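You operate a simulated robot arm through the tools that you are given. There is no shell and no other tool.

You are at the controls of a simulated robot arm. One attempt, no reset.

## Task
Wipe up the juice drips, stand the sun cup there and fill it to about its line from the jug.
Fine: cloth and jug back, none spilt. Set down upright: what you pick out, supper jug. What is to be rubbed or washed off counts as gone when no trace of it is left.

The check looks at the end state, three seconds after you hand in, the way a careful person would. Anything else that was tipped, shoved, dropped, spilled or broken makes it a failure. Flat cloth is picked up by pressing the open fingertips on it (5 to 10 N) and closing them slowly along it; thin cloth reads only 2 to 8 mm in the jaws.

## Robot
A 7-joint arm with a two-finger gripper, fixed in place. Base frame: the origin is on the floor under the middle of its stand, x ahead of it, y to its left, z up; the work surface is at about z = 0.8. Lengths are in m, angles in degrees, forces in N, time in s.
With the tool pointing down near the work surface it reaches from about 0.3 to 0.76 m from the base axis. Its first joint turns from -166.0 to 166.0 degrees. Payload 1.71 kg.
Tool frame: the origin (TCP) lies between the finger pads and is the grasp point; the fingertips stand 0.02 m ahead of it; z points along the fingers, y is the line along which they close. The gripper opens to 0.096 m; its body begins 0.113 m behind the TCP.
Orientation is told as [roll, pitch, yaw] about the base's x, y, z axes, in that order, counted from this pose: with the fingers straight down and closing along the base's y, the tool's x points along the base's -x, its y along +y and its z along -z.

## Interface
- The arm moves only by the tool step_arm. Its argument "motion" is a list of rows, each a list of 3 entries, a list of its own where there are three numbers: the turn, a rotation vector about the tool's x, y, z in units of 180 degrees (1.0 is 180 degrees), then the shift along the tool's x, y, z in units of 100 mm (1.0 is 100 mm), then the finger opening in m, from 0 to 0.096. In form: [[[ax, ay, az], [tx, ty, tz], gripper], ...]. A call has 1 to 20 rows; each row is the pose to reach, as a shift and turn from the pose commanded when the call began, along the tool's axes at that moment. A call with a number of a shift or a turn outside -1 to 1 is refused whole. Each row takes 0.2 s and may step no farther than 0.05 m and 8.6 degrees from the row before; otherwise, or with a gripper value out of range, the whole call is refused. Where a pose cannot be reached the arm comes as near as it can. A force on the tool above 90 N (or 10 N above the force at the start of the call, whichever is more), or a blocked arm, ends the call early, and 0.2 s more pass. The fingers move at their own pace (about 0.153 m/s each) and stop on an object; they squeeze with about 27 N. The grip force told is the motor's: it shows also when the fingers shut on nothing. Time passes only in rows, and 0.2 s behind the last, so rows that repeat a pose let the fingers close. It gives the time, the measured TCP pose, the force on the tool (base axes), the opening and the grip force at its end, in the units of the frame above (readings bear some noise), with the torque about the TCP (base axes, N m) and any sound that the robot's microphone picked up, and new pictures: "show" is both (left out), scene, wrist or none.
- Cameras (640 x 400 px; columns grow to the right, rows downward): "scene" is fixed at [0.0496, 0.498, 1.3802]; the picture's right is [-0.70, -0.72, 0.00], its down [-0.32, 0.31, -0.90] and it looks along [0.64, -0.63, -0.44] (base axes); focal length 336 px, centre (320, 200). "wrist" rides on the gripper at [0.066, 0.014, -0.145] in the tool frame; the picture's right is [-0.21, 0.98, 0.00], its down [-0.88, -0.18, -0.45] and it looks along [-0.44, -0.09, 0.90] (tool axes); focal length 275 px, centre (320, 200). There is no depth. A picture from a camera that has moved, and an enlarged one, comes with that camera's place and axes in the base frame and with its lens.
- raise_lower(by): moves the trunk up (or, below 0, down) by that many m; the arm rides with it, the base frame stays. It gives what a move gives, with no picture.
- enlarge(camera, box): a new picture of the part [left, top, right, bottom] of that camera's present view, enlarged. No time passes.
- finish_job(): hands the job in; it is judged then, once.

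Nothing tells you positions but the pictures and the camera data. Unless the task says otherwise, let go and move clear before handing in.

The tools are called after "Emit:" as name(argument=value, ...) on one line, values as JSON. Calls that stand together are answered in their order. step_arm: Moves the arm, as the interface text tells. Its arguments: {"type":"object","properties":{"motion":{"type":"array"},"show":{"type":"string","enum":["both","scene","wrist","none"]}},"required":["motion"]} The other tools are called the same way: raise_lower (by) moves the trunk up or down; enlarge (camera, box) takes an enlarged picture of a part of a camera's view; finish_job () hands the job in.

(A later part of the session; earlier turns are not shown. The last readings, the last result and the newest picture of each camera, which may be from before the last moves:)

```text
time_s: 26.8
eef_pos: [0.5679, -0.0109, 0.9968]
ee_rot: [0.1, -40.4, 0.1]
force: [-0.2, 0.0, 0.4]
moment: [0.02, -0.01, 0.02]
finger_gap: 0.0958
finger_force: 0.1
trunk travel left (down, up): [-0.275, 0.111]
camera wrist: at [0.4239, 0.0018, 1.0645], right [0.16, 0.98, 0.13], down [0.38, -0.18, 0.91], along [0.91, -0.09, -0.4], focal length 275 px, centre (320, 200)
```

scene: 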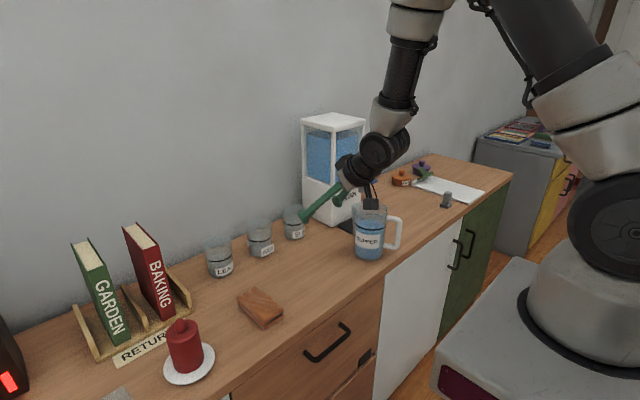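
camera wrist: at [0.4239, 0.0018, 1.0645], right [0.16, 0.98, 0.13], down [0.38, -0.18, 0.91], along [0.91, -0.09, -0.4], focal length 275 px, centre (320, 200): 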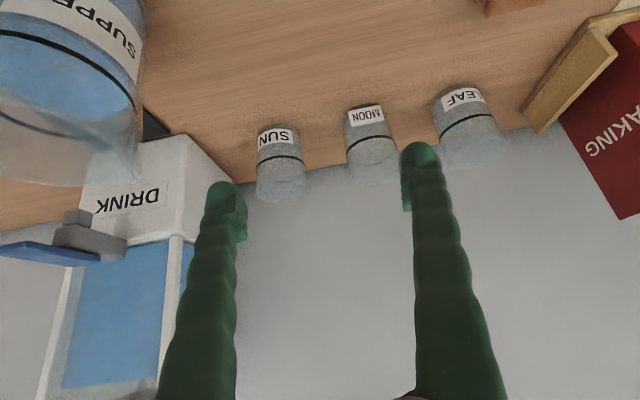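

I can see the sun cup ahead. I'll zoom in for a better position.

Emit:
enlarge(camera="wrist", box=[230, 90, 430, 215])

Emit:
enlarge(camera="scene", box=[250, 190, 350, 252])

Emit:
enlarge(camera="wrist", box=[0, 0, 240, 190])

```text
3.20 times, centred on (330, 152) of wrist
camera zoom: at [0.4239, 0.0018, 1.0645], right [0.16, 0.98, 0.13], down [0.38, -0.18, 0.91], along [0.91, -0.09, -0.4], focal length 881 px, centre (288, 352)
```

zoom: 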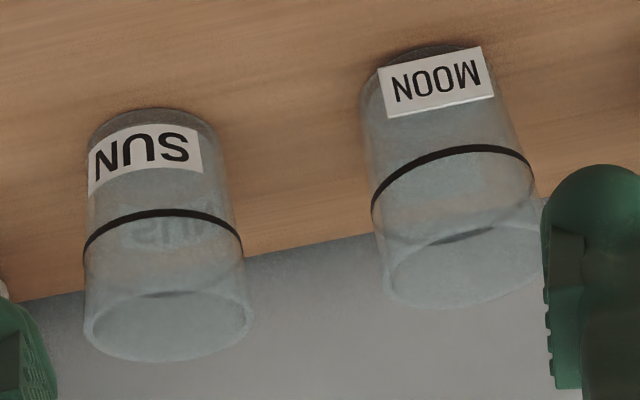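

```text
6.40 times, centred on (300, 221) of scene
camera zoom: at [0.0496, 0.498, 1.3802], right [-0.7, -0.72, 0.0], down [-0.32, 0.31, -0.9], along [0.64, -0.63, -0.44], focal length 2150 px, centre (448, 66)
```

zoom: 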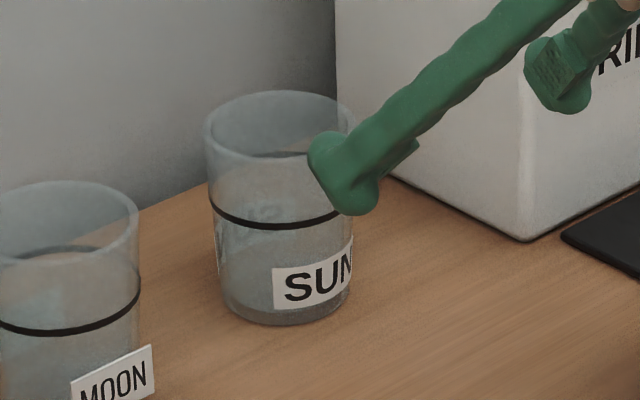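

```text
2.11 times, centred on (120, 95) of wrist
camera zoom: at [0.4239, 0.0018, 1.0645], right [0.16, 0.98, 0.13], down [0.38, -0.18, 0.91], along [0.91, -0.09, -0.4], focal length 580 px, centre (741, 421)
```

zoom: 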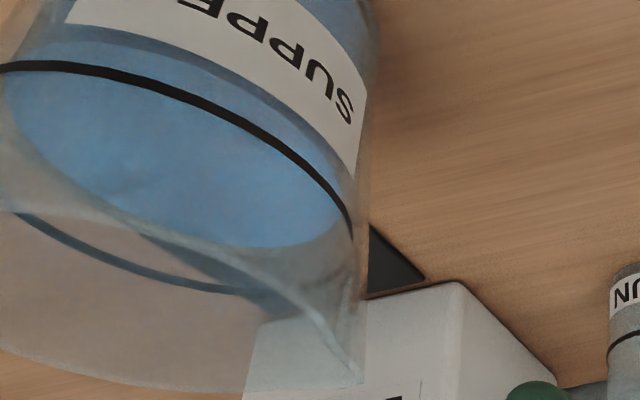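

The sun cup centre is about (0.755, −0.082), with its rim near z = 0.895. I'll come in along the tilted tool axis, first to a pre-grasp pose above and in front of it.

Emit:
step_arm(motion=[[[0, 0, 0], [-0.12, -0.18, 0.33], 0.096], [[0, 0, 0], [-0.234, -0.355, 0.665], 0.096], [[0, 0, 0], [-0.35, -0.53, 0.85], 0.096], [[0, 0, 0], [-0.468, -0.71, 1.0], 0.096], [[0, 0, 0], [-0.468, -0.71, 1.0], 0.096]], show="both")

```text
time_s: 28.0
eef_pos: [0.6674, -0.0808, 0.9495]
ee_rot: [0.1, -40.4, 0.0]
force: [0.8, 0.1, -0.7]
moment: [-0.04, 0.01, -0.01]
finger_gap: 0.096
finger_force: 0.0
trunk travel left (down, up): [-0.275, 0.111]
camera wrist: at [0.5239, -0.0688, 1.0181], right [0.16, 0.98, 0.13], down [0.38, -0.18, 0.91], along [0.91, -0.09, -0.4], focal length 275 px, centre (320, 200)
```

scene: 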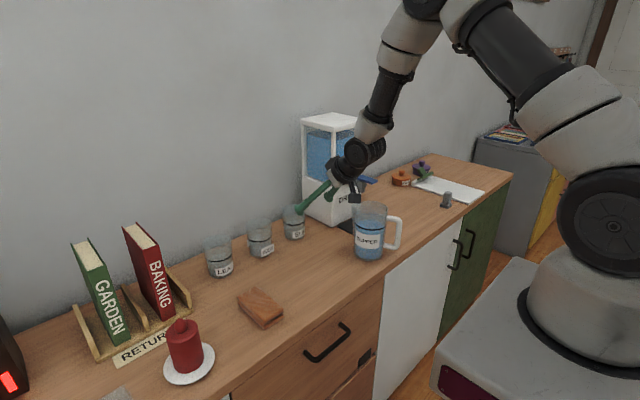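
wrist: 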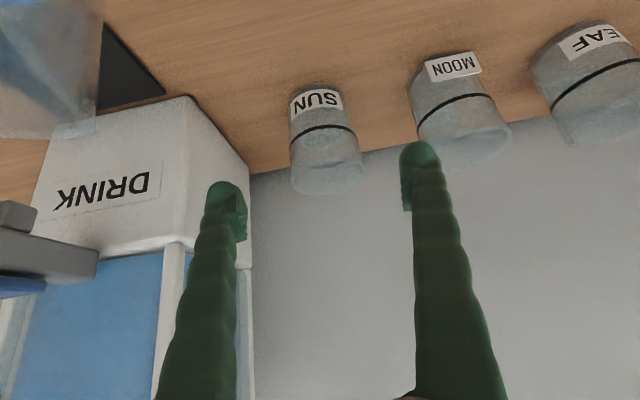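

Emit:
enlarge(camera="wrist", box=[260, 65, 420, 215])

```text
2.67 times, centred on (340, 140) of wrist
camera zoom: at [0.5239, -0.0688, 1.0181], right [0.16, 0.98, 0.13], down [0.38, -0.18, 0.91], along [0.91, -0.09, -0.4], focal length 734 px, centre (267, 360)
```

zoom: 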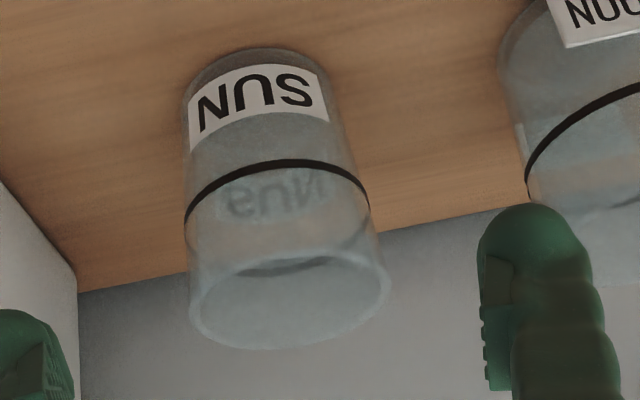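

The refined centre is (0.752, −0.079), straight along the tool axis. I'll advance 100 mm and check.

Emit:
step_arm(motion=[[[0, 0, 0], [0, 0.01, 0.25], 0.096], [[0, 0, 0], [0, 0.015, 0.5], 0.096], [[0, 0, 0], [0, 0.015, 0.7], 0.096], [[0, 0, 0], [0, 0.015, 0.85], 0.096], [[0, 0, 0], [0, 0.015, 0.85], 0.096]], show="both")

```text
time_s: 29.2
eef_pos: [0.7228, -0.08, 0.8865]
ee_rot: [0.1, -40.4, -0.1]
force: [0.6, 0.3, -0.7]
moment: [0.0, 0.0, -0.02]
finger_gap: 0.0958
finger_force: 0.2
trunk travel left (down, up): [-0.275, 0.111]
camera wrist: at [0.5795, -0.0672, 0.953], right [0.16, 0.98, 0.13], down [0.38, -0.18, 0.91], along [0.91, -0.09, -0.4], focal length 275 px, centre (320, 200)
```

scene: 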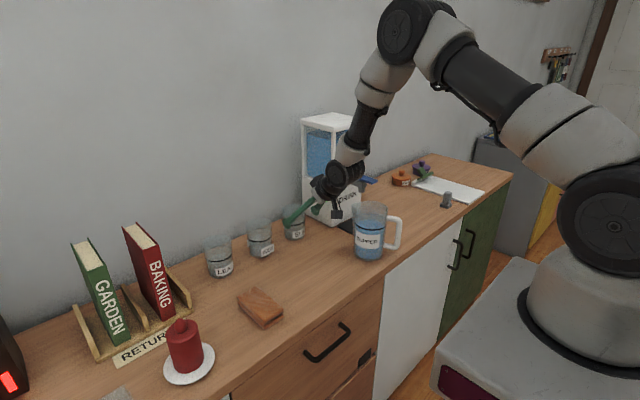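
wrist: 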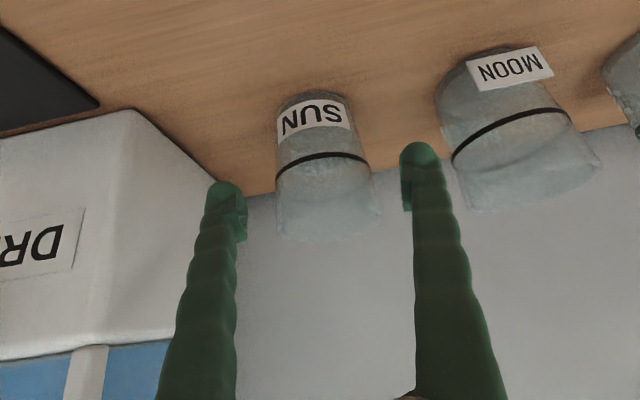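

The cup is centred between the fingers. I'll advance the last 46 mm and close gently.

Emit:
step_arm(motion=[[[0, 0, 0], [0, 0.01, 0.15], 0.096], [[0, 0, 0], [0, 0.01, 0.3], 0.096], [[0, 0, 0], [0, 0.01, 0.4], 0.096], [[0, 0, 0], [0, 0.01, 0.46], 0.096], [[0, 0, 0], [0, 0.01, 0.46], 0.096]], show="both")

```text
time_s: 30.4
eef_pos: [0.7523, -0.0798, 0.8507]
ee_rot: [-0.1, -40.5, 0.0]
force: [0.6, 0.5, 0.1]
moment: [-0.02, -0.03, 0.0]
finger_gap: 0.096
finger_force: 0.0
trunk travel left (down, up): [-0.275, 0.111]
camera wrist: at [0.6091, -0.0662, 0.9185], right [0.16, 0.98, 0.13], down [0.38, -0.18, 0.91], along [0.91, -0.09, -0.4], focal length 275 px, centre (320, 200)
```

scene: 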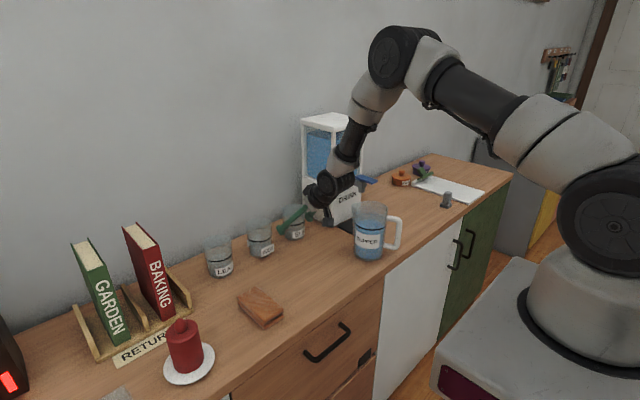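
wrist: 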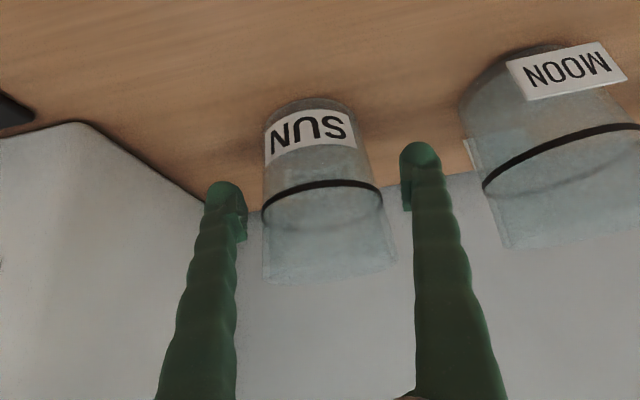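

The pads sit at the cup's axis, just at the line height. I'll close gently.

Emit:
step_arm(motion=[[[0, 0, 0], [0, 0, 0], 0.085], [[0, 0, 0], [0, 0, 0], 0.078], [[0, 0, 0], [0, 0, 0], 0.072], [[0, 0, 0], [0, 0, 0], 0.066], [[0, 0, 0], [0, 0, 0], 0.06], [[0, 0, 0], [0, 0, 0], 0.055], [[0, 0, 0], [0, 0, 0], 0.055]], show="both")

```text
time_s: 32.0
eef_pos: [0.7513, -0.0778, 0.8505]
ee_rot: [0.0, -40.4, 0.0]
force: [0.3, -0.3, 1.0]
moment: [0.02, -0.08, 0.02]
finger_gap: 0.0768
finger_force: 26.7
trunk travel left (down, up): [-0.275, 0.111]
camera wrist: at [0.609, -0.0662, 0.9188], right [0.16, 0.98, 0.13], down [0.38, -0.18, 0.91], along [0.91, -0.09, -0.4], focal length 275 px, centre (320, 200)
```

scene: 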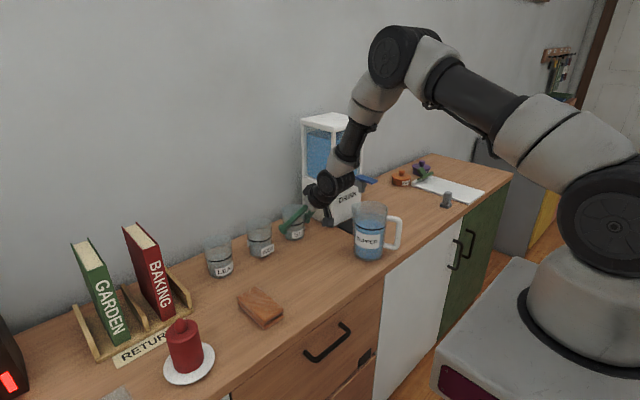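
wrist: 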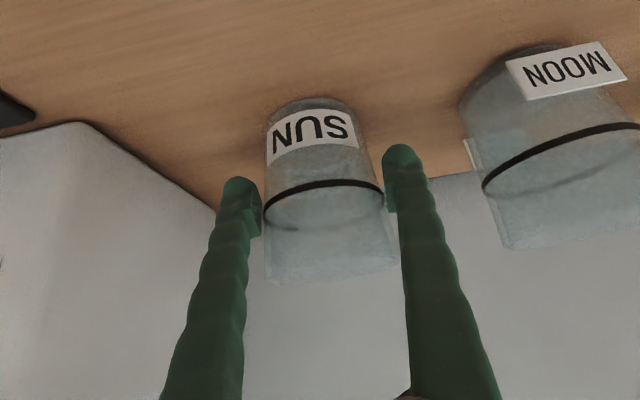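

Gripped. I'll lift straight up 5 cm and check the cup comes with it, upright.

Emit:
step_arm(motion=[[[0, 0, 0], [-0.065, 0, -0.076], 0.055], [[0, 0, 0], [-0.194, 0, -0.228], 0.055], [[0, 0, 0], [-0.324, 0, -0.381], 0.055], [[0, 0, 0], [-0.324, 0, -0.381], 0.055]], show="both")

```text
time_s: 33.0
eef_pos: [0.7531, -0.0789, 0.9016]
ee_rot: [0.0, -40.5, 0.0]
force: [0.1, 0.1, -0.7]
moment: [0.02, -0.02, -0.02]
finger_gap: 0.0763
finger_force: 26.7
trunk travel left (down, up): [-0.275, 0.111]
camera wrist: at [0.6099, -0.0664, 0.9688], right [0.16, 0.98, 0.13], down [0.38, -0.19, 0.91], along [0.91, -0.09, -0.4], focal length 275 px, centre (320, 200)
```

scene: 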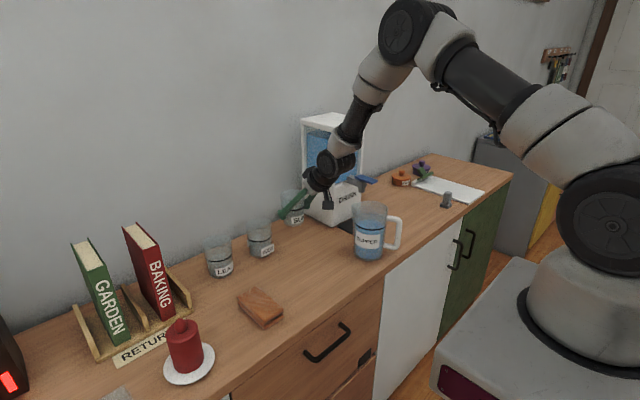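
wrist: 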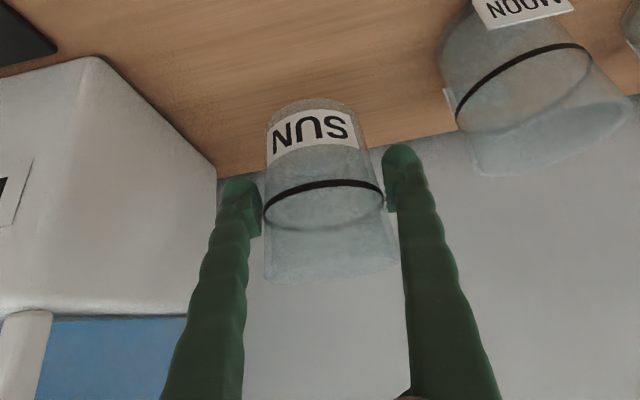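

The cup is held upright. I'll carry it back from the wall, then over to the wiped spot centred on about (0.557, −0.002).

Emit:
step_arm(motion=[[[0, 0, 0], [0.12, 0, -0.25], 0.055], [[0, 0, 0], [0.25, 0, -0.48], 0.055], [[0, 0, 0], [0.38, 0, -0.72], 0.055], [[0, 0, 0], [0.502, 0, -0.952], 0.055]], show="none")

Emit:
step_arm(motion=[[[0, 0, 0], [0.18, 0.2, -0.155], 0.055], [[0, 0, 0], [0.365, 0.4, -0.31], 0.055], [[0, 0, 0], [0.55, 0.6, -0.466], 0.055], [[0, 0, 0], [0.731, 0.78, -0.622], 0.055], [[0, 0, 0], [0.731, 0.78, -0.622], 0.055]], show="both")

```text
time_s: 34.0
eef_pos: [0.6511, -0.0796, 0.9414]
ee_rot: [0.0, -40.4, 0.0]
force: [0.7, -0.2, 0.3]
moment: [0.0, -0.03, 0.01]
finger_gap: 0.0763
finger_force: 26.5
trunk travel left (down, up): [-0.275, 0.111]
```

```text
time_s: 35.2
eef_pos: [0.5551, -0.0017, 0.9405]
ee_rot: [0.0, -40.4, 0.0]
force: [0.1, 0.2, -0.2]
moment: [-0.03, -0.02, -0.01]
finger_gap: 0.0761
finger_force: 27.0
trunk travel left (down, up): [-0.275, 0.111]
camera wrist: at [0.4128, 0.0112, 1.0088], right [0.16, 0.98, 0.13], down [0.38, -0.18, 0.91], along [0.91, -0.09, -0.4], focal length 275 px, centre (320, 200)
```

scene: 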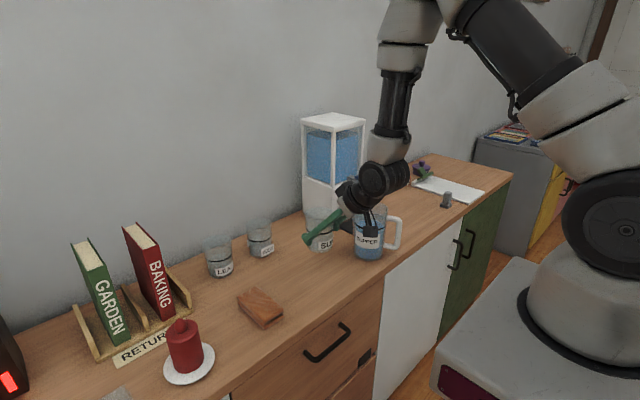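
wrist: 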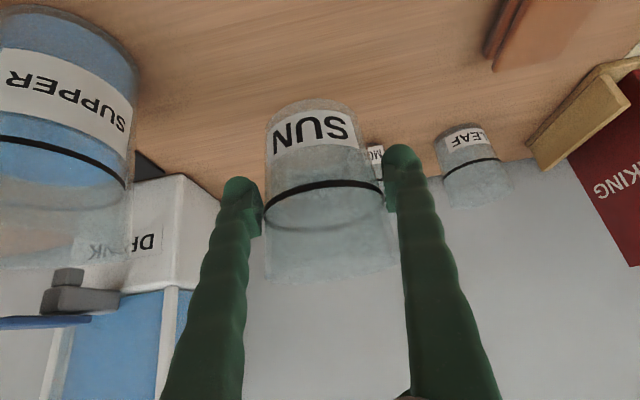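

The cup is over the spot. I'll lower it gently to the counter.

Emit:
step_arm(motion=[[[0, 0, 0], [0.13, 0, 0.152], 0.055], [[0, 0, 0], [0.29, 0, 0.343], 0.055], [[0, 0, 0], [0.42, 0, 0.495], 0.055], [[0, 0, 0], [0.51, 0, 0.6], 0.055], [[0, 0, 0], [0.557, 0, 0.655], 0.055], [[0, 0, 0], [0.575, 0, 0.676], 0.055], [[0, 0, 0], [0.575, 0, 0.676], 0.055]], show="both")

```text
time_s: 36.8
eef_pos: [0.5572, -0.0008, 0.8521]
ee_rot: [0.0, -40.5, 0.0]
force: [0.2, -1.2, -1.7]
moment: [-0.01, -0.03, 0.01]
finger_gap: 0.076
finger_force: 27.0
trunk travel left (down, up): [-0.275, 0.111]
camera wrist: at [0.4132, 0.0113, 0.9192], right [0.16, 0.98, 0.13], down [0.38, -0.18, 0.91], along [0.91, -0.09, -0.4], focal length 275 px, centre (320, 200)
```

scene: 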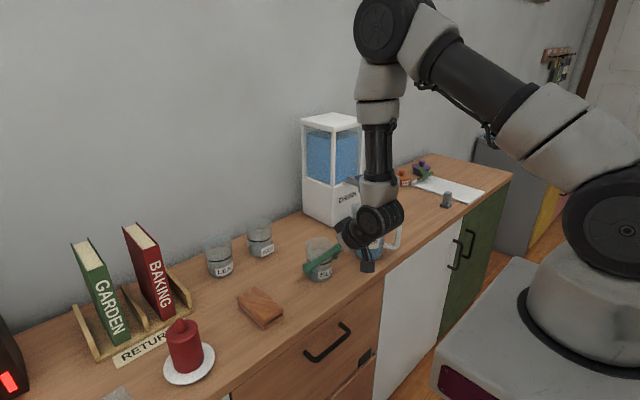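
wrist: 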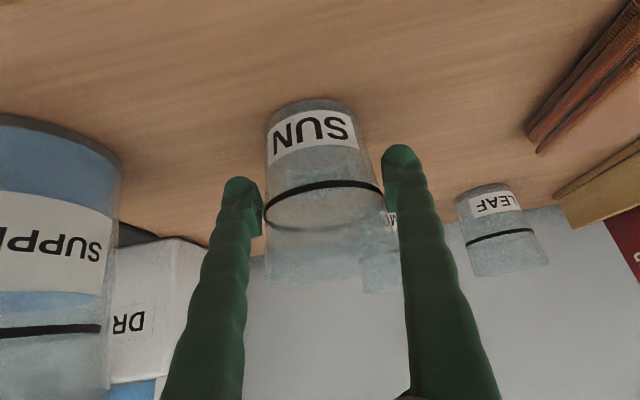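

About 1.5 mm remain. I'll lower until touch, then release and back out along the tool axis.

Emit:
step_arm(motion=[[[0, 0, 0], [0.007, 0, 0.008], 0.055], [[0, 0, 0], [0.011, 0, 0.013], 0.055], [[0, 0, 0], [0.011, 0, 0.013], 0.055]], show="none")

```text
time_s: 37.6
eef_pos: [0.5553, -0.0013, 0.8512]
ee_rot: [-0.1, -40.4, 0.0]
force: [-0.5, -0.3, 9.6]
moment: [0.02, -0.04, 0.0]
finger_gap: 0.0761
finger_force: 27.0
trunk travel left (down, up): [-0.275, 0.111]
```

It's touching at about 10 N. I'll ease off and release.

Emit:
step_arm(motion=[[[0, 0, 0], [-0.004, 0, -0.005], 0.055], [[0, 0, 0], [-0.005, 0, -0.006], 0.078], [[0, 0, 0], [-0.005, 0, -0.006], 0.086], [[0, 0, 0], [-0.005, 0, -0.006], 0.096], [[0, 0, 0], [-0.005, 0, -0.006], 0.096]], show="both")

```text
time_s: 38.8
eef_pos: [0.5565, -0.0016, 0.8515]
ee_rot: [0.0, -40.3, 0.1]
force: [-0.1, -0.2, 0.8]
moment: [0.01, 0.0, -0.01]
finger_gap: 0.0958
finger_force: 0.1
trunk travel left (down, up): [-0.275, 0.111]
camera wrist: at [0.4131, 0.0112, 0.9188], right [0.16, 0.98, 0.13], down [0.38, -0.18, 0.91], along [0.91, -0.09, -0.4], focal length 275 px, centre (320, 200)
```

scene: 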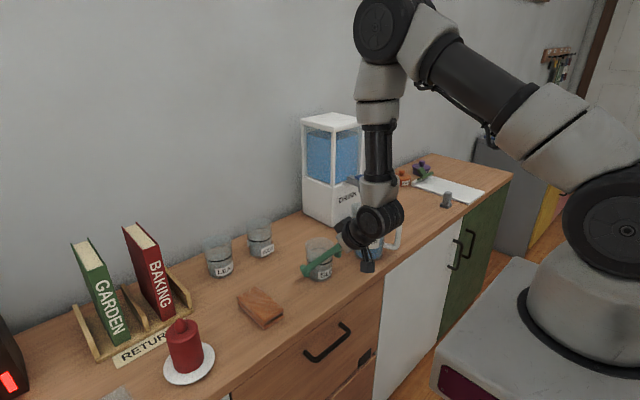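
wrist: 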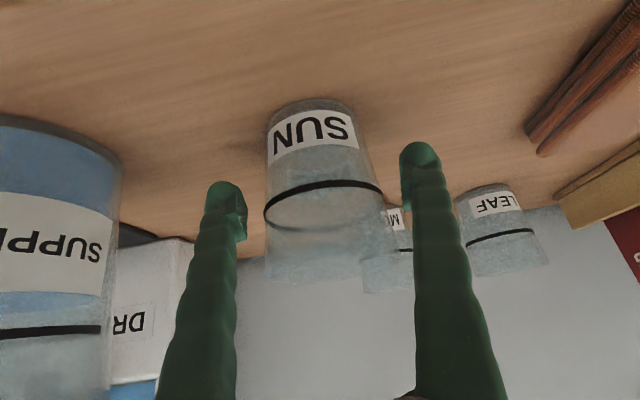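

The cup stands released at about (0.556, −0.001). I'll back out along the tool axis and rise.

Emit:
step_arm(motion=[[[0, 0, 0], [0, 0, -0.2], 0.096], [[0, 0, 0], [0, 0, -0.55], 0.096], [[0, 0, 0], [0, 0, -1.0], 0.096], [[0, 0, 0], [0, 0, -1.0], 0.096]], show="none")

Emit:
step_arm(motion=[[[0, 0.03, 0], [-0.2, 0, -0.3], 0.096], [[0, 0.06, 0], [-0.4, 0, -0.6], 0.096], [[0, 0.1, 0], [-0.6, 0, -0.8], 0.096], [[0, 0.1, 0], [-0.6, 0, -0.8], 0.096]], show="both")

```text
time_s: 39.8
eef_pos: [0.4902, -0.004, 0.9278]
ee_rot: [0.0, -40.4, 0.1]
force: [0.3, -0.8, 0.5]
moment: [0.01, 0.03, -0.01]
finger_gap: 0.096
finger_force: 0.0
trunk travel left (down, up): [-0.275, 0.111]
```

```text
time_s: 40.8
eef_pos: [0.4841, -0.0028, 1.0285]
ee_rot: [0.0, -22.4, 0.0]
force: [-0.2, 0.1, 0.2]
moment: [0.0, -0.02, -0.02]
finger_gap: 0.096
finger_force: 0.0
trunk travel left (down, up): [-0.275, 0.111]
camera wrist: at [0.3692, 0.0109, 1.1369], right [0.19, 0.98, 0.08], down [0.64, -0.18, 0.75], along [0.74, -0.09, -0.66], focal length 275 px, centre (320, 200)
```

scene: 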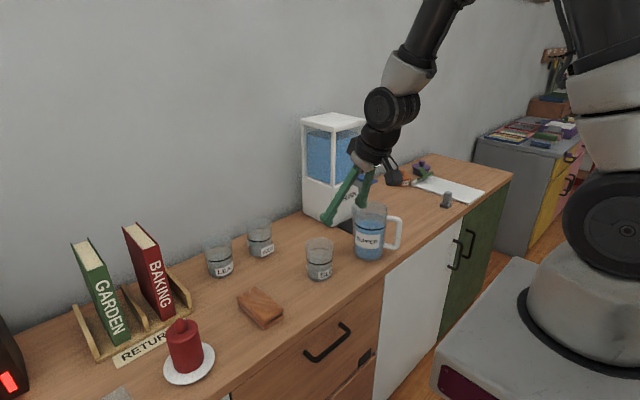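
wrist: 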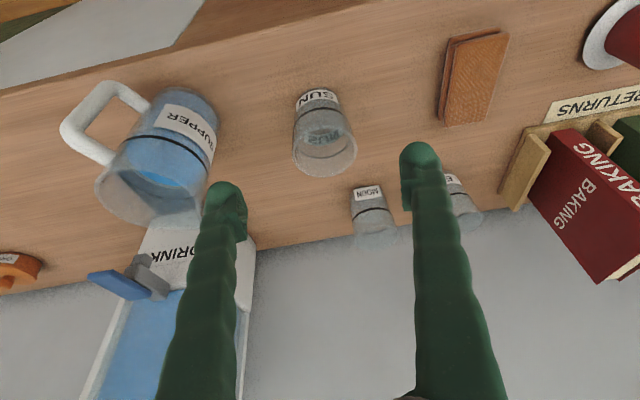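

The cup stands well on the wiped spot. Now I'll measure the jug and its handle.

Emit:
enlarge(camera="wrist", box=[40, 60, 240, 240])

Emit:
enlarge(camera="scene", box=[300, 190, 420, 290])

```text
2.22 times, centred on (140, 150) of wrist
camera zoom: at [0.3692, 0.0109, 1.1369], right [0.19, 0.98, 0.08], down [0.64, -0.18, 0.75], along [0.74, -0.09, -0.66], focal length 612 px, centre (720, 311)
```

zoom: 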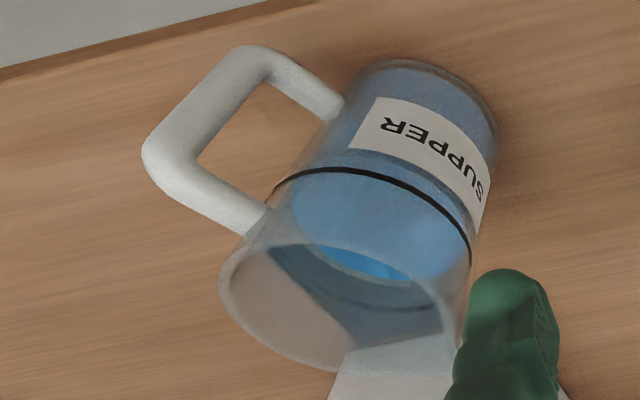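

```text
4.00 times, centred on (360, 240) of scene
camera zoom: at [0.0496, 0.498, 1.3802], right [-0.7, -0.72, 0.0], down [-0.32, 0.31, -0.9], along [0.64, -0.63, -0.44], focal length 1344 px, centre (160, 40)
```

zoom: 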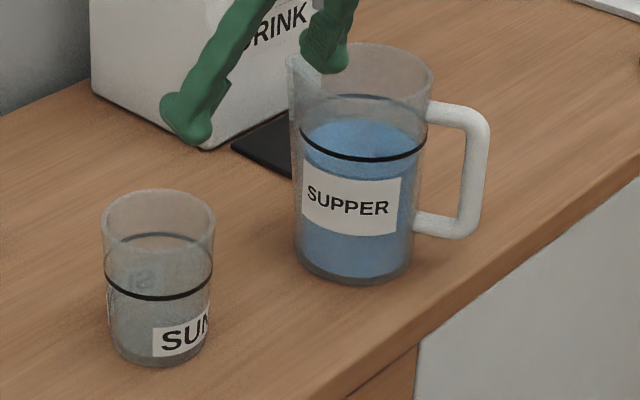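

The jug's centre is near (0.532, −0.173), with the handle's outer bar near (0.472, −0.217). To get the handle direction exactly, I'll look down on the jug from above.

Emit:
step_arm(motion=[[[0, 0.03, 0], [0.02, -0.2, -0.3], 0.096], [[0, 0.06, 0], [0.04, -0.4, -0.65], 0.096], [[0, 0.09, 0], [0.06, -0.6, -0.65], 0.096], [[0, 0.124, 0], [0.08, -0.8, -0.65], 0.096]], show="none")

Emit:
step_arm(motion=[[[0, 0, 0], [0, -0.4, 0], 0.096], [[0, 0, 0], [0, -0.76, 0], 0.096], [[0, 0, 0], [0, -0.76, 0], 0.096]], show="both")

```text
time_s: 41.8
eef_pos: [0.4527, -0.0809, 1.0833]
ee_rot: [0.0, 0.0, 0.0]
force: [-0.1, 0.2, 0.4]
moment: [0.0, -0.02, 0.03]
finger_gap: 0.0958
finger_force: 0.2
trunk travel left (down, up): [-0.275, 0.111]
```

```text
time_s: 42.6
eef_pos: [0.4535, -0.1561, 1.0827]
ee_rot: [0.0, -0.1, -0.1]
force: [0.0, -0.2, -0.4]
moment: [-0.02, 0.02, 0.0]
finger_gap: 0.0959
finger_force: 0.0
trunk travel left (down, up): [-0.275, 0.111]
camera wrist: at [0.3884, -0.1438, 1.2281], right [0.21, 0.98, 0.0], down [0.88, -0.18, 0.45], along [0.44, -0.09, -0.9], focal length 275 px, centre (320, 200)
```

scene: 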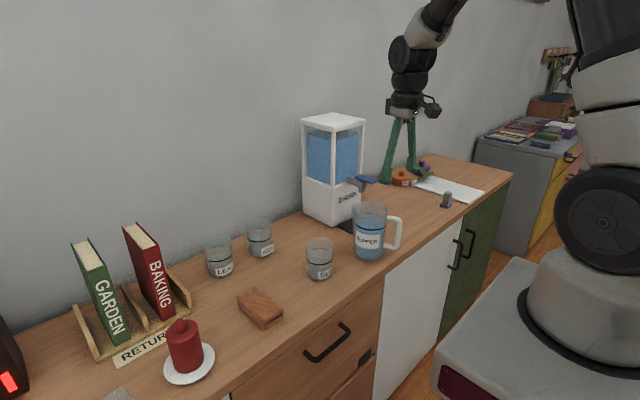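
wrist: 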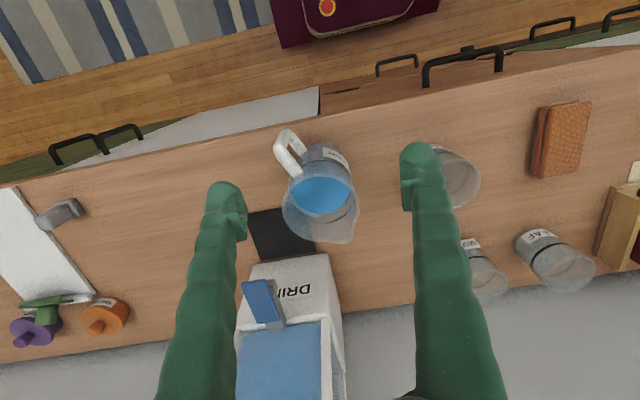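

Emit:
enlarge(camera="wrist", box=[250, 120, 380, 260])

Emit:
enlarge(camera="scene", box=[340, 190, 420, 270])

```text
2.86 times, centred on (315, 190) of wrist
camera zoom: at [0.3884, -0.1438, 1.2281], right [0.21, 0.98, 0.0], down [0.88, -0.18, 0.45], along [0.44, -0.09, -0.9], focal length 786 px, centre (334, 229)
```

zoom: 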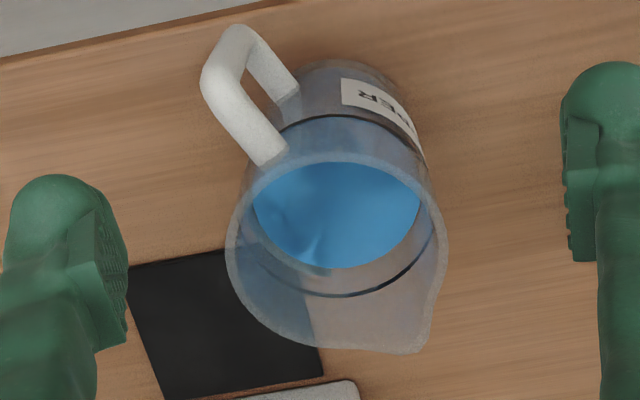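

```text
5.00 times, centred on (380, 230) of scene
camera zoom: at [0.0496, 0.498, 1.3802], right [-0.7, -0.72, 0.0], down [-0.32, 0.31, -0.9], along [0.64, -0.63, -0.44], focal length 1680 px, centre (20, 50)
```

zoom: 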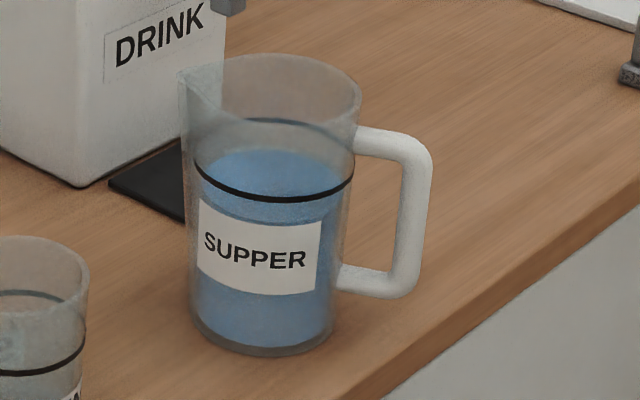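

Looking down, the handle, centre and spout line up at a heading of about 24.5°, with the jug centre near (0.540, −0.172) and the handle bar near (0.471, −0.208). I'll yaw the tool to that heading, then tilt 45° and come in behind the handle.

Emit:
step_arm(motion=[[[0, 0, -0.045], [0.2, -0.29, 0], 0.096], [[0, 0, -0.09], [0.4, -0.58, 0], 0.096], [[0, 0, -0.136], [0.6, -0.88, 0], 0.096], [[0, 0, -0.136], [0.6, -0.88, 0], 0.096]], show="none")

Emit:
step_arm(motion=[[[0, -0.042, 0], [0, 0, 0.1], 0.096], [[0, -0.084, 0], [0, 0, 0.2], 0.096], [[0, -0.125, 0], [0, 0, 0.3], 0.096], [[0, -0.167, 0], [0, 0, 0.4], 0.096], [[0, -0.209, 0], [0, 0, 0.5], 0.096], [[0, -0.25, 0], [0, 0, 0.6], 0.096], [[0, -0.25, 0], [0, 0, 0.6], 0.096]], show="both")

```text
time_s: 43.6
eef_pos: [0.3927, -0.2438, 1.0843]
ee_rot: [-0.1, -0.1, 24.7]
force: [0.2, -0.2, -0.1]
moment: [0.03, 0.03, 0.03]
finger_gap: 0.0958
finger_force: 0.1
trunk travel left (down, up): [-0.275, 0.111]
```

```text
time_s: 45.2
eef_pos: [0.394, -0.2442, 1.024]
ee_rot: [-0.2, -45.1, 24.6]
force: [0.5, -0.4, 0.2]
moment: [0.01, -0.01, -0.02]
finger_gap: 0.0959
finger_force: 0.0
trunk travel left (down, up): [-0.275, 0.111]
camera wrist: at [0.2537, -0.2949, 1.0795], right [-0.27, 0.95, 0.14], down [0.35, -0.04, 0.94], along [0.89, 0.31, -0.32], focal length 275 px, centre (320, 200)
```

scene: 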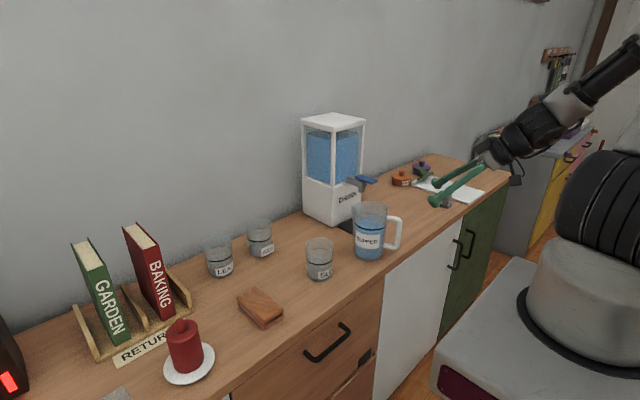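
wrist: 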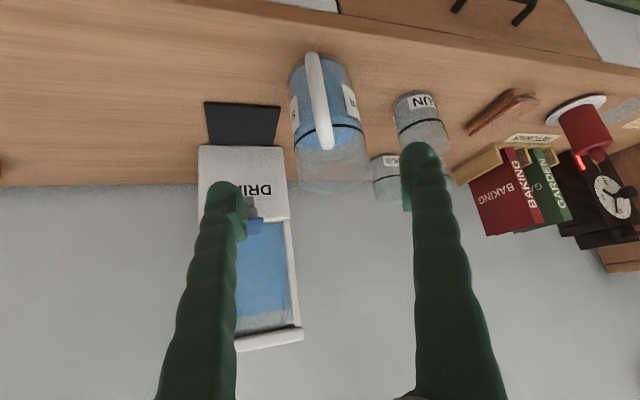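

The reach is fine, and the handle shows nearly edge-on. I'll zoom to check the alignment.

Emit:
enlarge(camera="wrist", box=[250, 30, 410, 210])

```text
2.22 times, centred on (330, 120) of wrist
camera zoom: at [0.2537, -0.2949, 1.0795], right [-0.27, 0.95, 0.14], down [0.35, -0.04, 0.94], along [0.89, 0.31, -0.32], focal length 612 px, centre (298, 378)
```

zoom: 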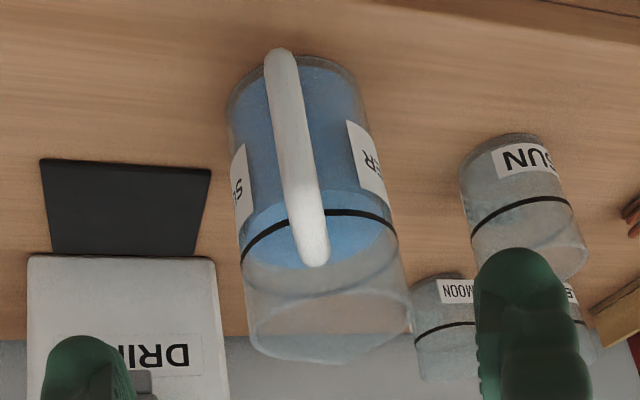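

The bar is well lined up at heading ≈ 25°. The handle's vertical bar is about 15 mm thick, at around (0.469, −0.206), spanning z ≈ 0.83–0.91. I'll advance most of the way with open fingers straddling it.

Emit:
step_arm(motion=[[[0, 0, 0], [0.15, 0.01, 0.25], 0.096], [[0, 0, 0], [0.3, 0.03, 0.5], 0.096], [[0, 0, 0], [0.382, 0.04, 0.75], 0.096], [[0, 0, 0], [0.382, 0.04, 0.9], 0.096], [[0, 0, 0], [0.382, 0.04, 1.0], 0.096], [[0, 0, 0], [0.382, 0.04, 1.0], 0.096]], show="both")

```text
time_s: 46.6
eef_pos: [0.4318, -0.2243, 0.9253]
ee_rot: [0.0, -45.0, 24.5]
force: [-0.3, 0.5, 1.3]
moment: [-0.01, 0.0, 0.02]
finger_gap: 0.096
finger_force: 0.1
trunk travel left (down, up): [-0.275, 0.111]
camera wrist: at [0.2907, -0.2736, 0.9817], right [-0.27, 0.95, 0.14], down [0.35, -0.04, 0.93], along [0.9, 0.31, -0.32], focal length 275 px, centre (320, 200)
```

scene: 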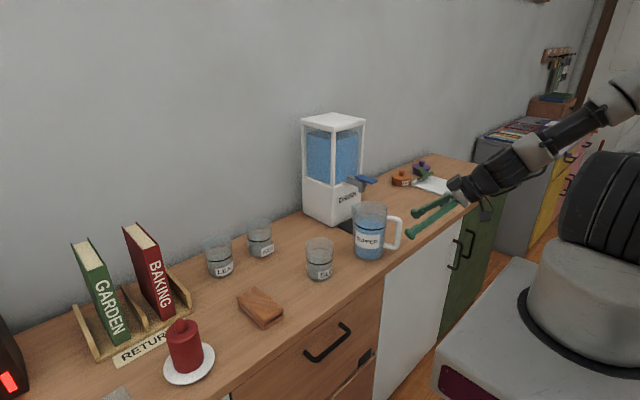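
wrist: 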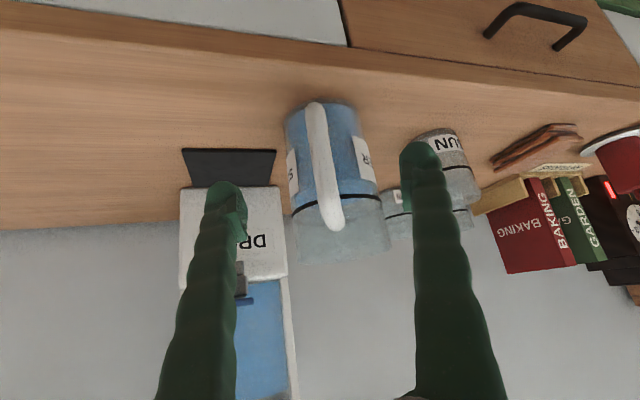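

The bar is centred between the fingers. I'll advance the last ~58 mm.

Emit:
step_arm(motion=[[[0, 0, 0], [0, 0, 0.2], 0.096], [[0, 0, 0], [0, 0, 0.38], 0.096], [[0, 0, 0], [0, 0, 0.5], 0.096], [[0, 0, 0], [0, 0, 0.58], 0.096], [[0, 0, 0], [0, 0, 0.58], 0.096]], show="both")

```text
time_s: 47.8
eef_pos: [0.4694, -0.2068, 0.885]
ee_rot: [-0.1, -45.2, 24.6]
force: [0.3, 0.0, 0.5]
moment: [0.0, 0.0, 0.0]
finger_gap: 0.096
finger_force: 0.1
trunk travel left (down, up): [-0.275, 0.111]
camera wrist: at [0.3282, -0.2568, 0.9415], right [-0.27, 0.95, 0.14], down [0.35, -0.04, 0.94], along [0.9, 0.31, -0.32], focal length 275 px, centre (320, 200)
```

scene: 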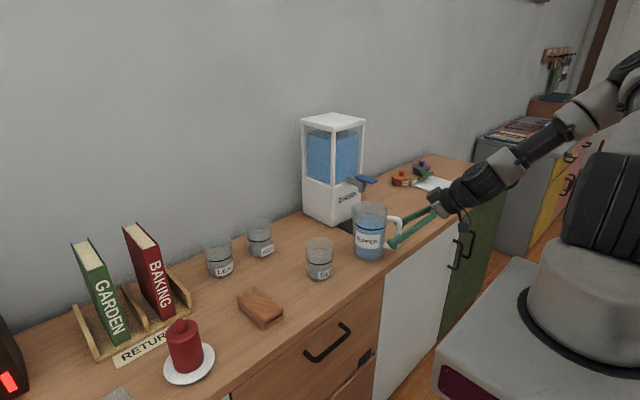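
wrist: 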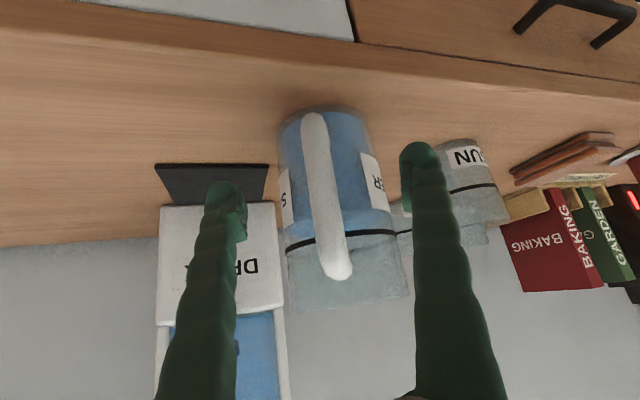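

Emit:
enlarge(camera="wrist", box=[200, 90, 440, 300])

Emit:
enlarge(camera="scene", box=[340, 180, 460, 280])

```text
1.90 times, centred on (320, 195) of wrist
camera zoom: at [0.3282, -0.2568, 0.9415], right [-0.27, 0.95, 0.14], down [0.35, -0.04, 0.94], along [0.9, 0.31, -0.32], focal length 524 px, centre (320, 210)
```

zoom: 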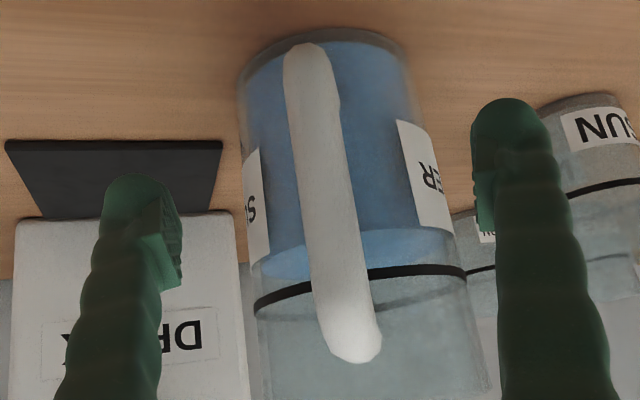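

```text
4.00 times, centred on (400, 230) of scene
camera zoom: at [0.0496, 0.498, 1.3802], right [-0.7, -0.72, 0.0], down [-0.32, 0.31, -0.9], along [0.64, -0.63, -0.44], focal length 1344 px, centre (0, 80)
```

zoom: 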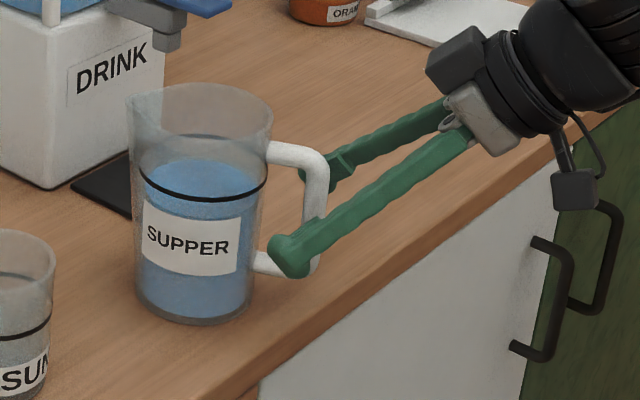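

The bar is centred between the pads at the right depth. I'll close on it gradually.

Emit:
step_arm(motion=[[[0, 0, 0], [0, 0, 0], 0.07], [[0, 0, 0], [0, 0, 0], 0.05], [[0, 0, 0], [0, 0, 0], 0.035], [[0, 0, 0], [0, 0, 0], 0.027], [[0, 0, 0], [0, 0, 0], 0.021], [[0, 0, 0], [0, 0, 0], 0.015], [[0, 0, 0], [0, 0, 0], 0.01], [[0, 0, 0], [0, 0, 0], 0.0], [[0, 0, 0], [0, 0, 0], 0.0]], show="both")

```text
time_s: 49.8
eef_pos: [0.4681, -0.2058, 0.8856]
ee_rot: [0.0, -45.1, 24.6]
force: [-0.6, 0.9, 0.0]
moment: [0.02, 0.01, 0.06]
finger_gap: 0.0148
finger_force: 27.4
trunk travel left (down, up): [-0.275, 0.111]
camera wrist: at [0.3281, -0.2567, 0.9416], right [-0.27, 0.95, 0.14], down [0.35, -0.04, 0.94], along [0.9, 0.31, -0.32], focal length 275 px, centre (320, 200)
```

scene: 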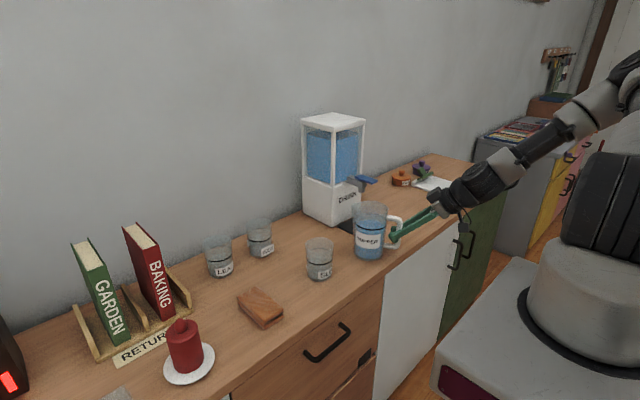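
wrist: 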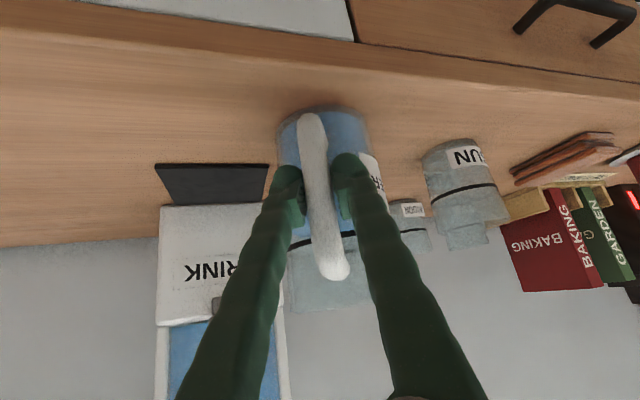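

The handle is gripped (14.8 mm, 27 N). I'll lift 1 cm slowly and check whether the jug holds upright.

Emit:
step_arm(motion=[[[0, 0, 0], [-0.018, 0, -0.018], 0.0], [[0, 0, 0], [-0.035, 0, -0.035], 0.0], [[0, 0, 0], [-0.053, 0, -0.053], 0.0], [[0, 0, 0], [-0.071, 0, -0.071], 0.0], [[0, 0, 0], [-0.071, 0, -0.071], 0.0]], show="both")

Emit:
enlarge(camera="scene", box=[300, 180, 420, 280])

```text
time_s: 51.0
eef_pos: [0.4697, -0.2056, 0.896]
ee_rot: [0.0, -45.1, 24.4]
force: [-0.2, 0.3, -5.0]
moment: [-0.14, 0.32, -0.03]
finger_gap: 0.0144
finger_force: 27.4
trunk travel left (down, up): [-0.275, 0.111]
camera wrist: at [0.3285, -0.2565, 0.9512], right [-0.27, 0.95, 0.15], down [0.35, -0.04, 0.93], along [0.89, 0.31, -0.32], focal length 275 px, centre (320, 200)
```

scene: 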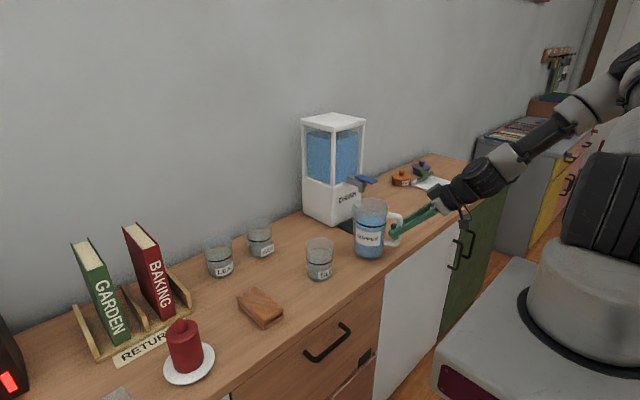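
wrist: 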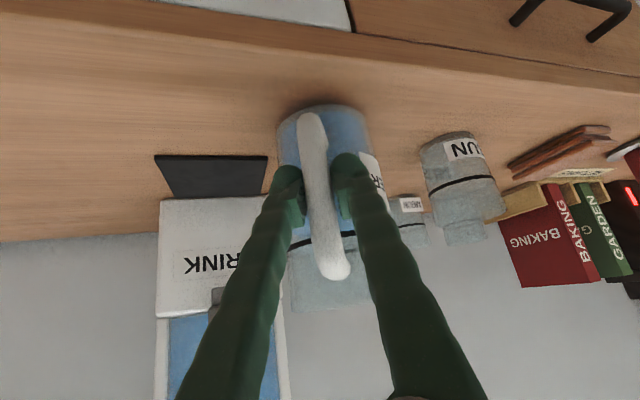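

```text
4.00 times, centred on (360, 230) of scene
camera zoom: at [0.0496, 0.498, 1.3802], right [-0.7, -0.72, 0.0], down [-0.32, 0.31, -0.9], along [0.64, -0.63, -0.44], focal length 1344 px, centre (160, 80)
```

zoom: 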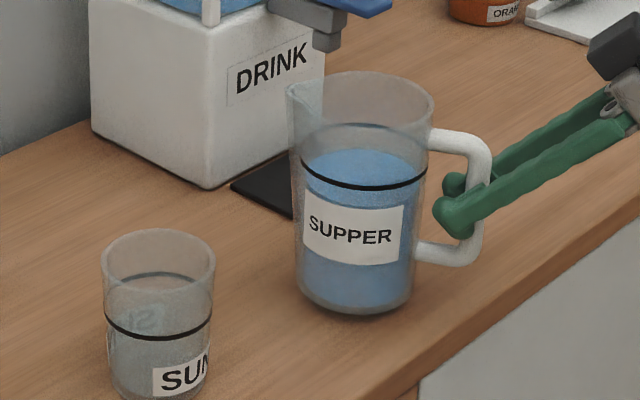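

The jug is lifted cleanly (about 5 N) and stays upright. I'll lift it straight up another 10 cm at a gentle pace.

Emit:
step_arm(motion=[[[0, 0, 0], [-0.07, 0, -0.07], 0.0], [[0, 0, 0], [-0.177, 0, -0.176], 0.0], [[0, 0, 0], [-0.32, 0, -0.318], 0.0], [[0, 0, 0], [-0.46, 0, -0.459], 0.0], [[0, 0, 0], [-0.602, 0, -0.6], 0.0], [[0, 0, 0], [-0.708, 0, -0.706], 0.0], [[0, 0, 0], [-0.779, 0, -0.776], 0.0], [[0, 0, 0], [-0.779, 0, -0.776], 0.0]], show="both")

```text
time_s: 52.8
eef_pos: [0.469, -0.2061, 1.0054]
ee_rot: [-0.1, -45.1, 24.6]
force: [0.3, -0.4, -5.3]
moment: [-0.15, 0.3, -0.03]
finger_gap: 0.0144
finger_force: 26.7
trunk travel left (down, up): [-0.275, 0.111]
camera wrist: at [0.3285, -0.2557, 1.0612], right [-0.27, 0.95, 0.14], down [0.35, -0.04, 0.93], along [0.89, 0.31, -0.32], focal length 275 px, centre (320, 200)
```

scene: 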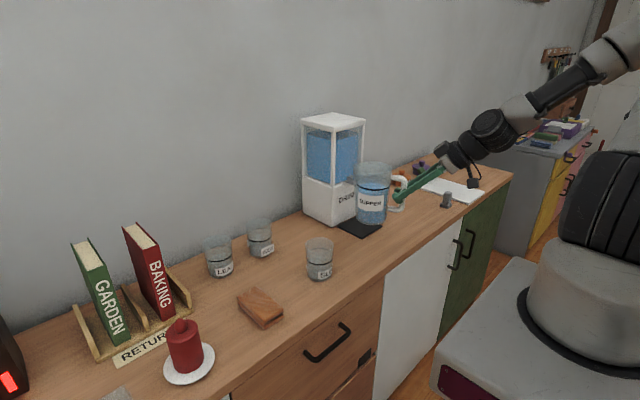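
wrist: 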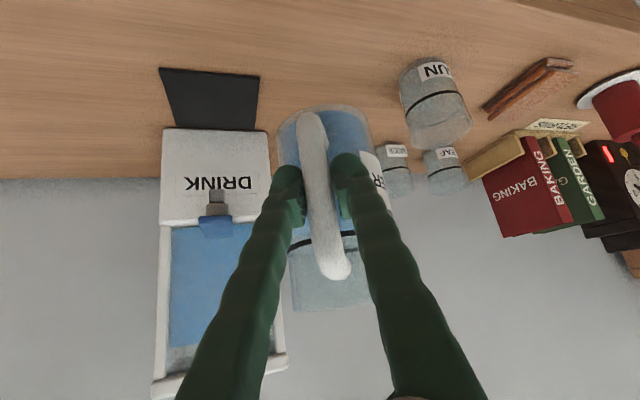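

The jug is well above cup height. I'll carry it sideways, upright, until the spout is above the cup.

Emit:
step_arm(motion=[[[0, 0, 0], [-0.015, 0.08, 0.003], 0.0], [[0, 0, 0], [-0.04, 0.22, 0.007], 0.0], [[0, 0, 0], [-0.07, 0.4, 0.013], 0.0], [[0, 0, 0], [-0.1, 0.58, 0.019], 0.0], [[0, 0, 0], [-0.13, 0.75, 0.024], 0.0], [[0, 0, 0], [-0.16, 0.92, 0.03], 0.0], [[0, 0, 0], [-0.174, 1.0, 0.032], 0.0], [[0, 0, 0], [-0.174, 1.0, 0.032], 0.0]], show="both")

```text
time_s: 54.6
eef_pos: [0.4414, -0.1091, 1.0147]
ee_rot: [-0.1, -45.1, 24.6]
force: [-0.5, -0.7, -5.5]
moment: [-0.15, 0.29, 0.0]
finger_gap: 0.0117
finger_force: 26.8
trunk travel left (down, up): [-0.275, 0.111]
camera wrist: at [0.3006, -0.159, 1.071], right [-0.27, 0.95, 0.14], down [0.35, -0.04, 0.93], along [0.89, 0.31, -0.32], focal length 275 px, centre (320, 200)
```

scene: 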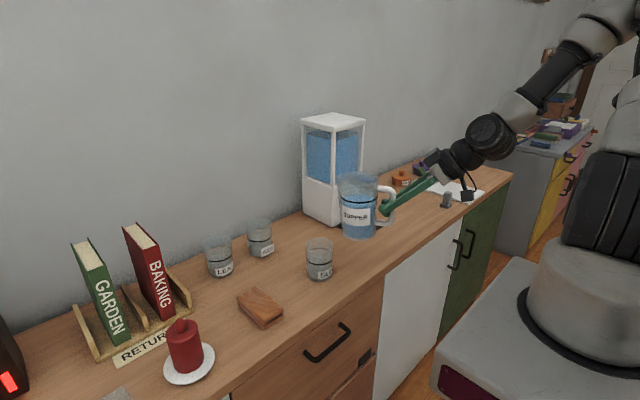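
wrist: 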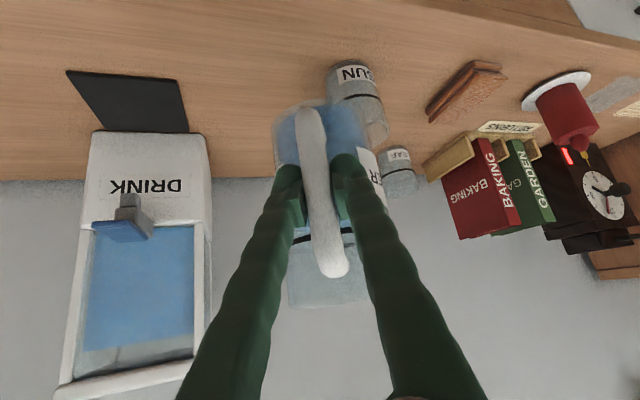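

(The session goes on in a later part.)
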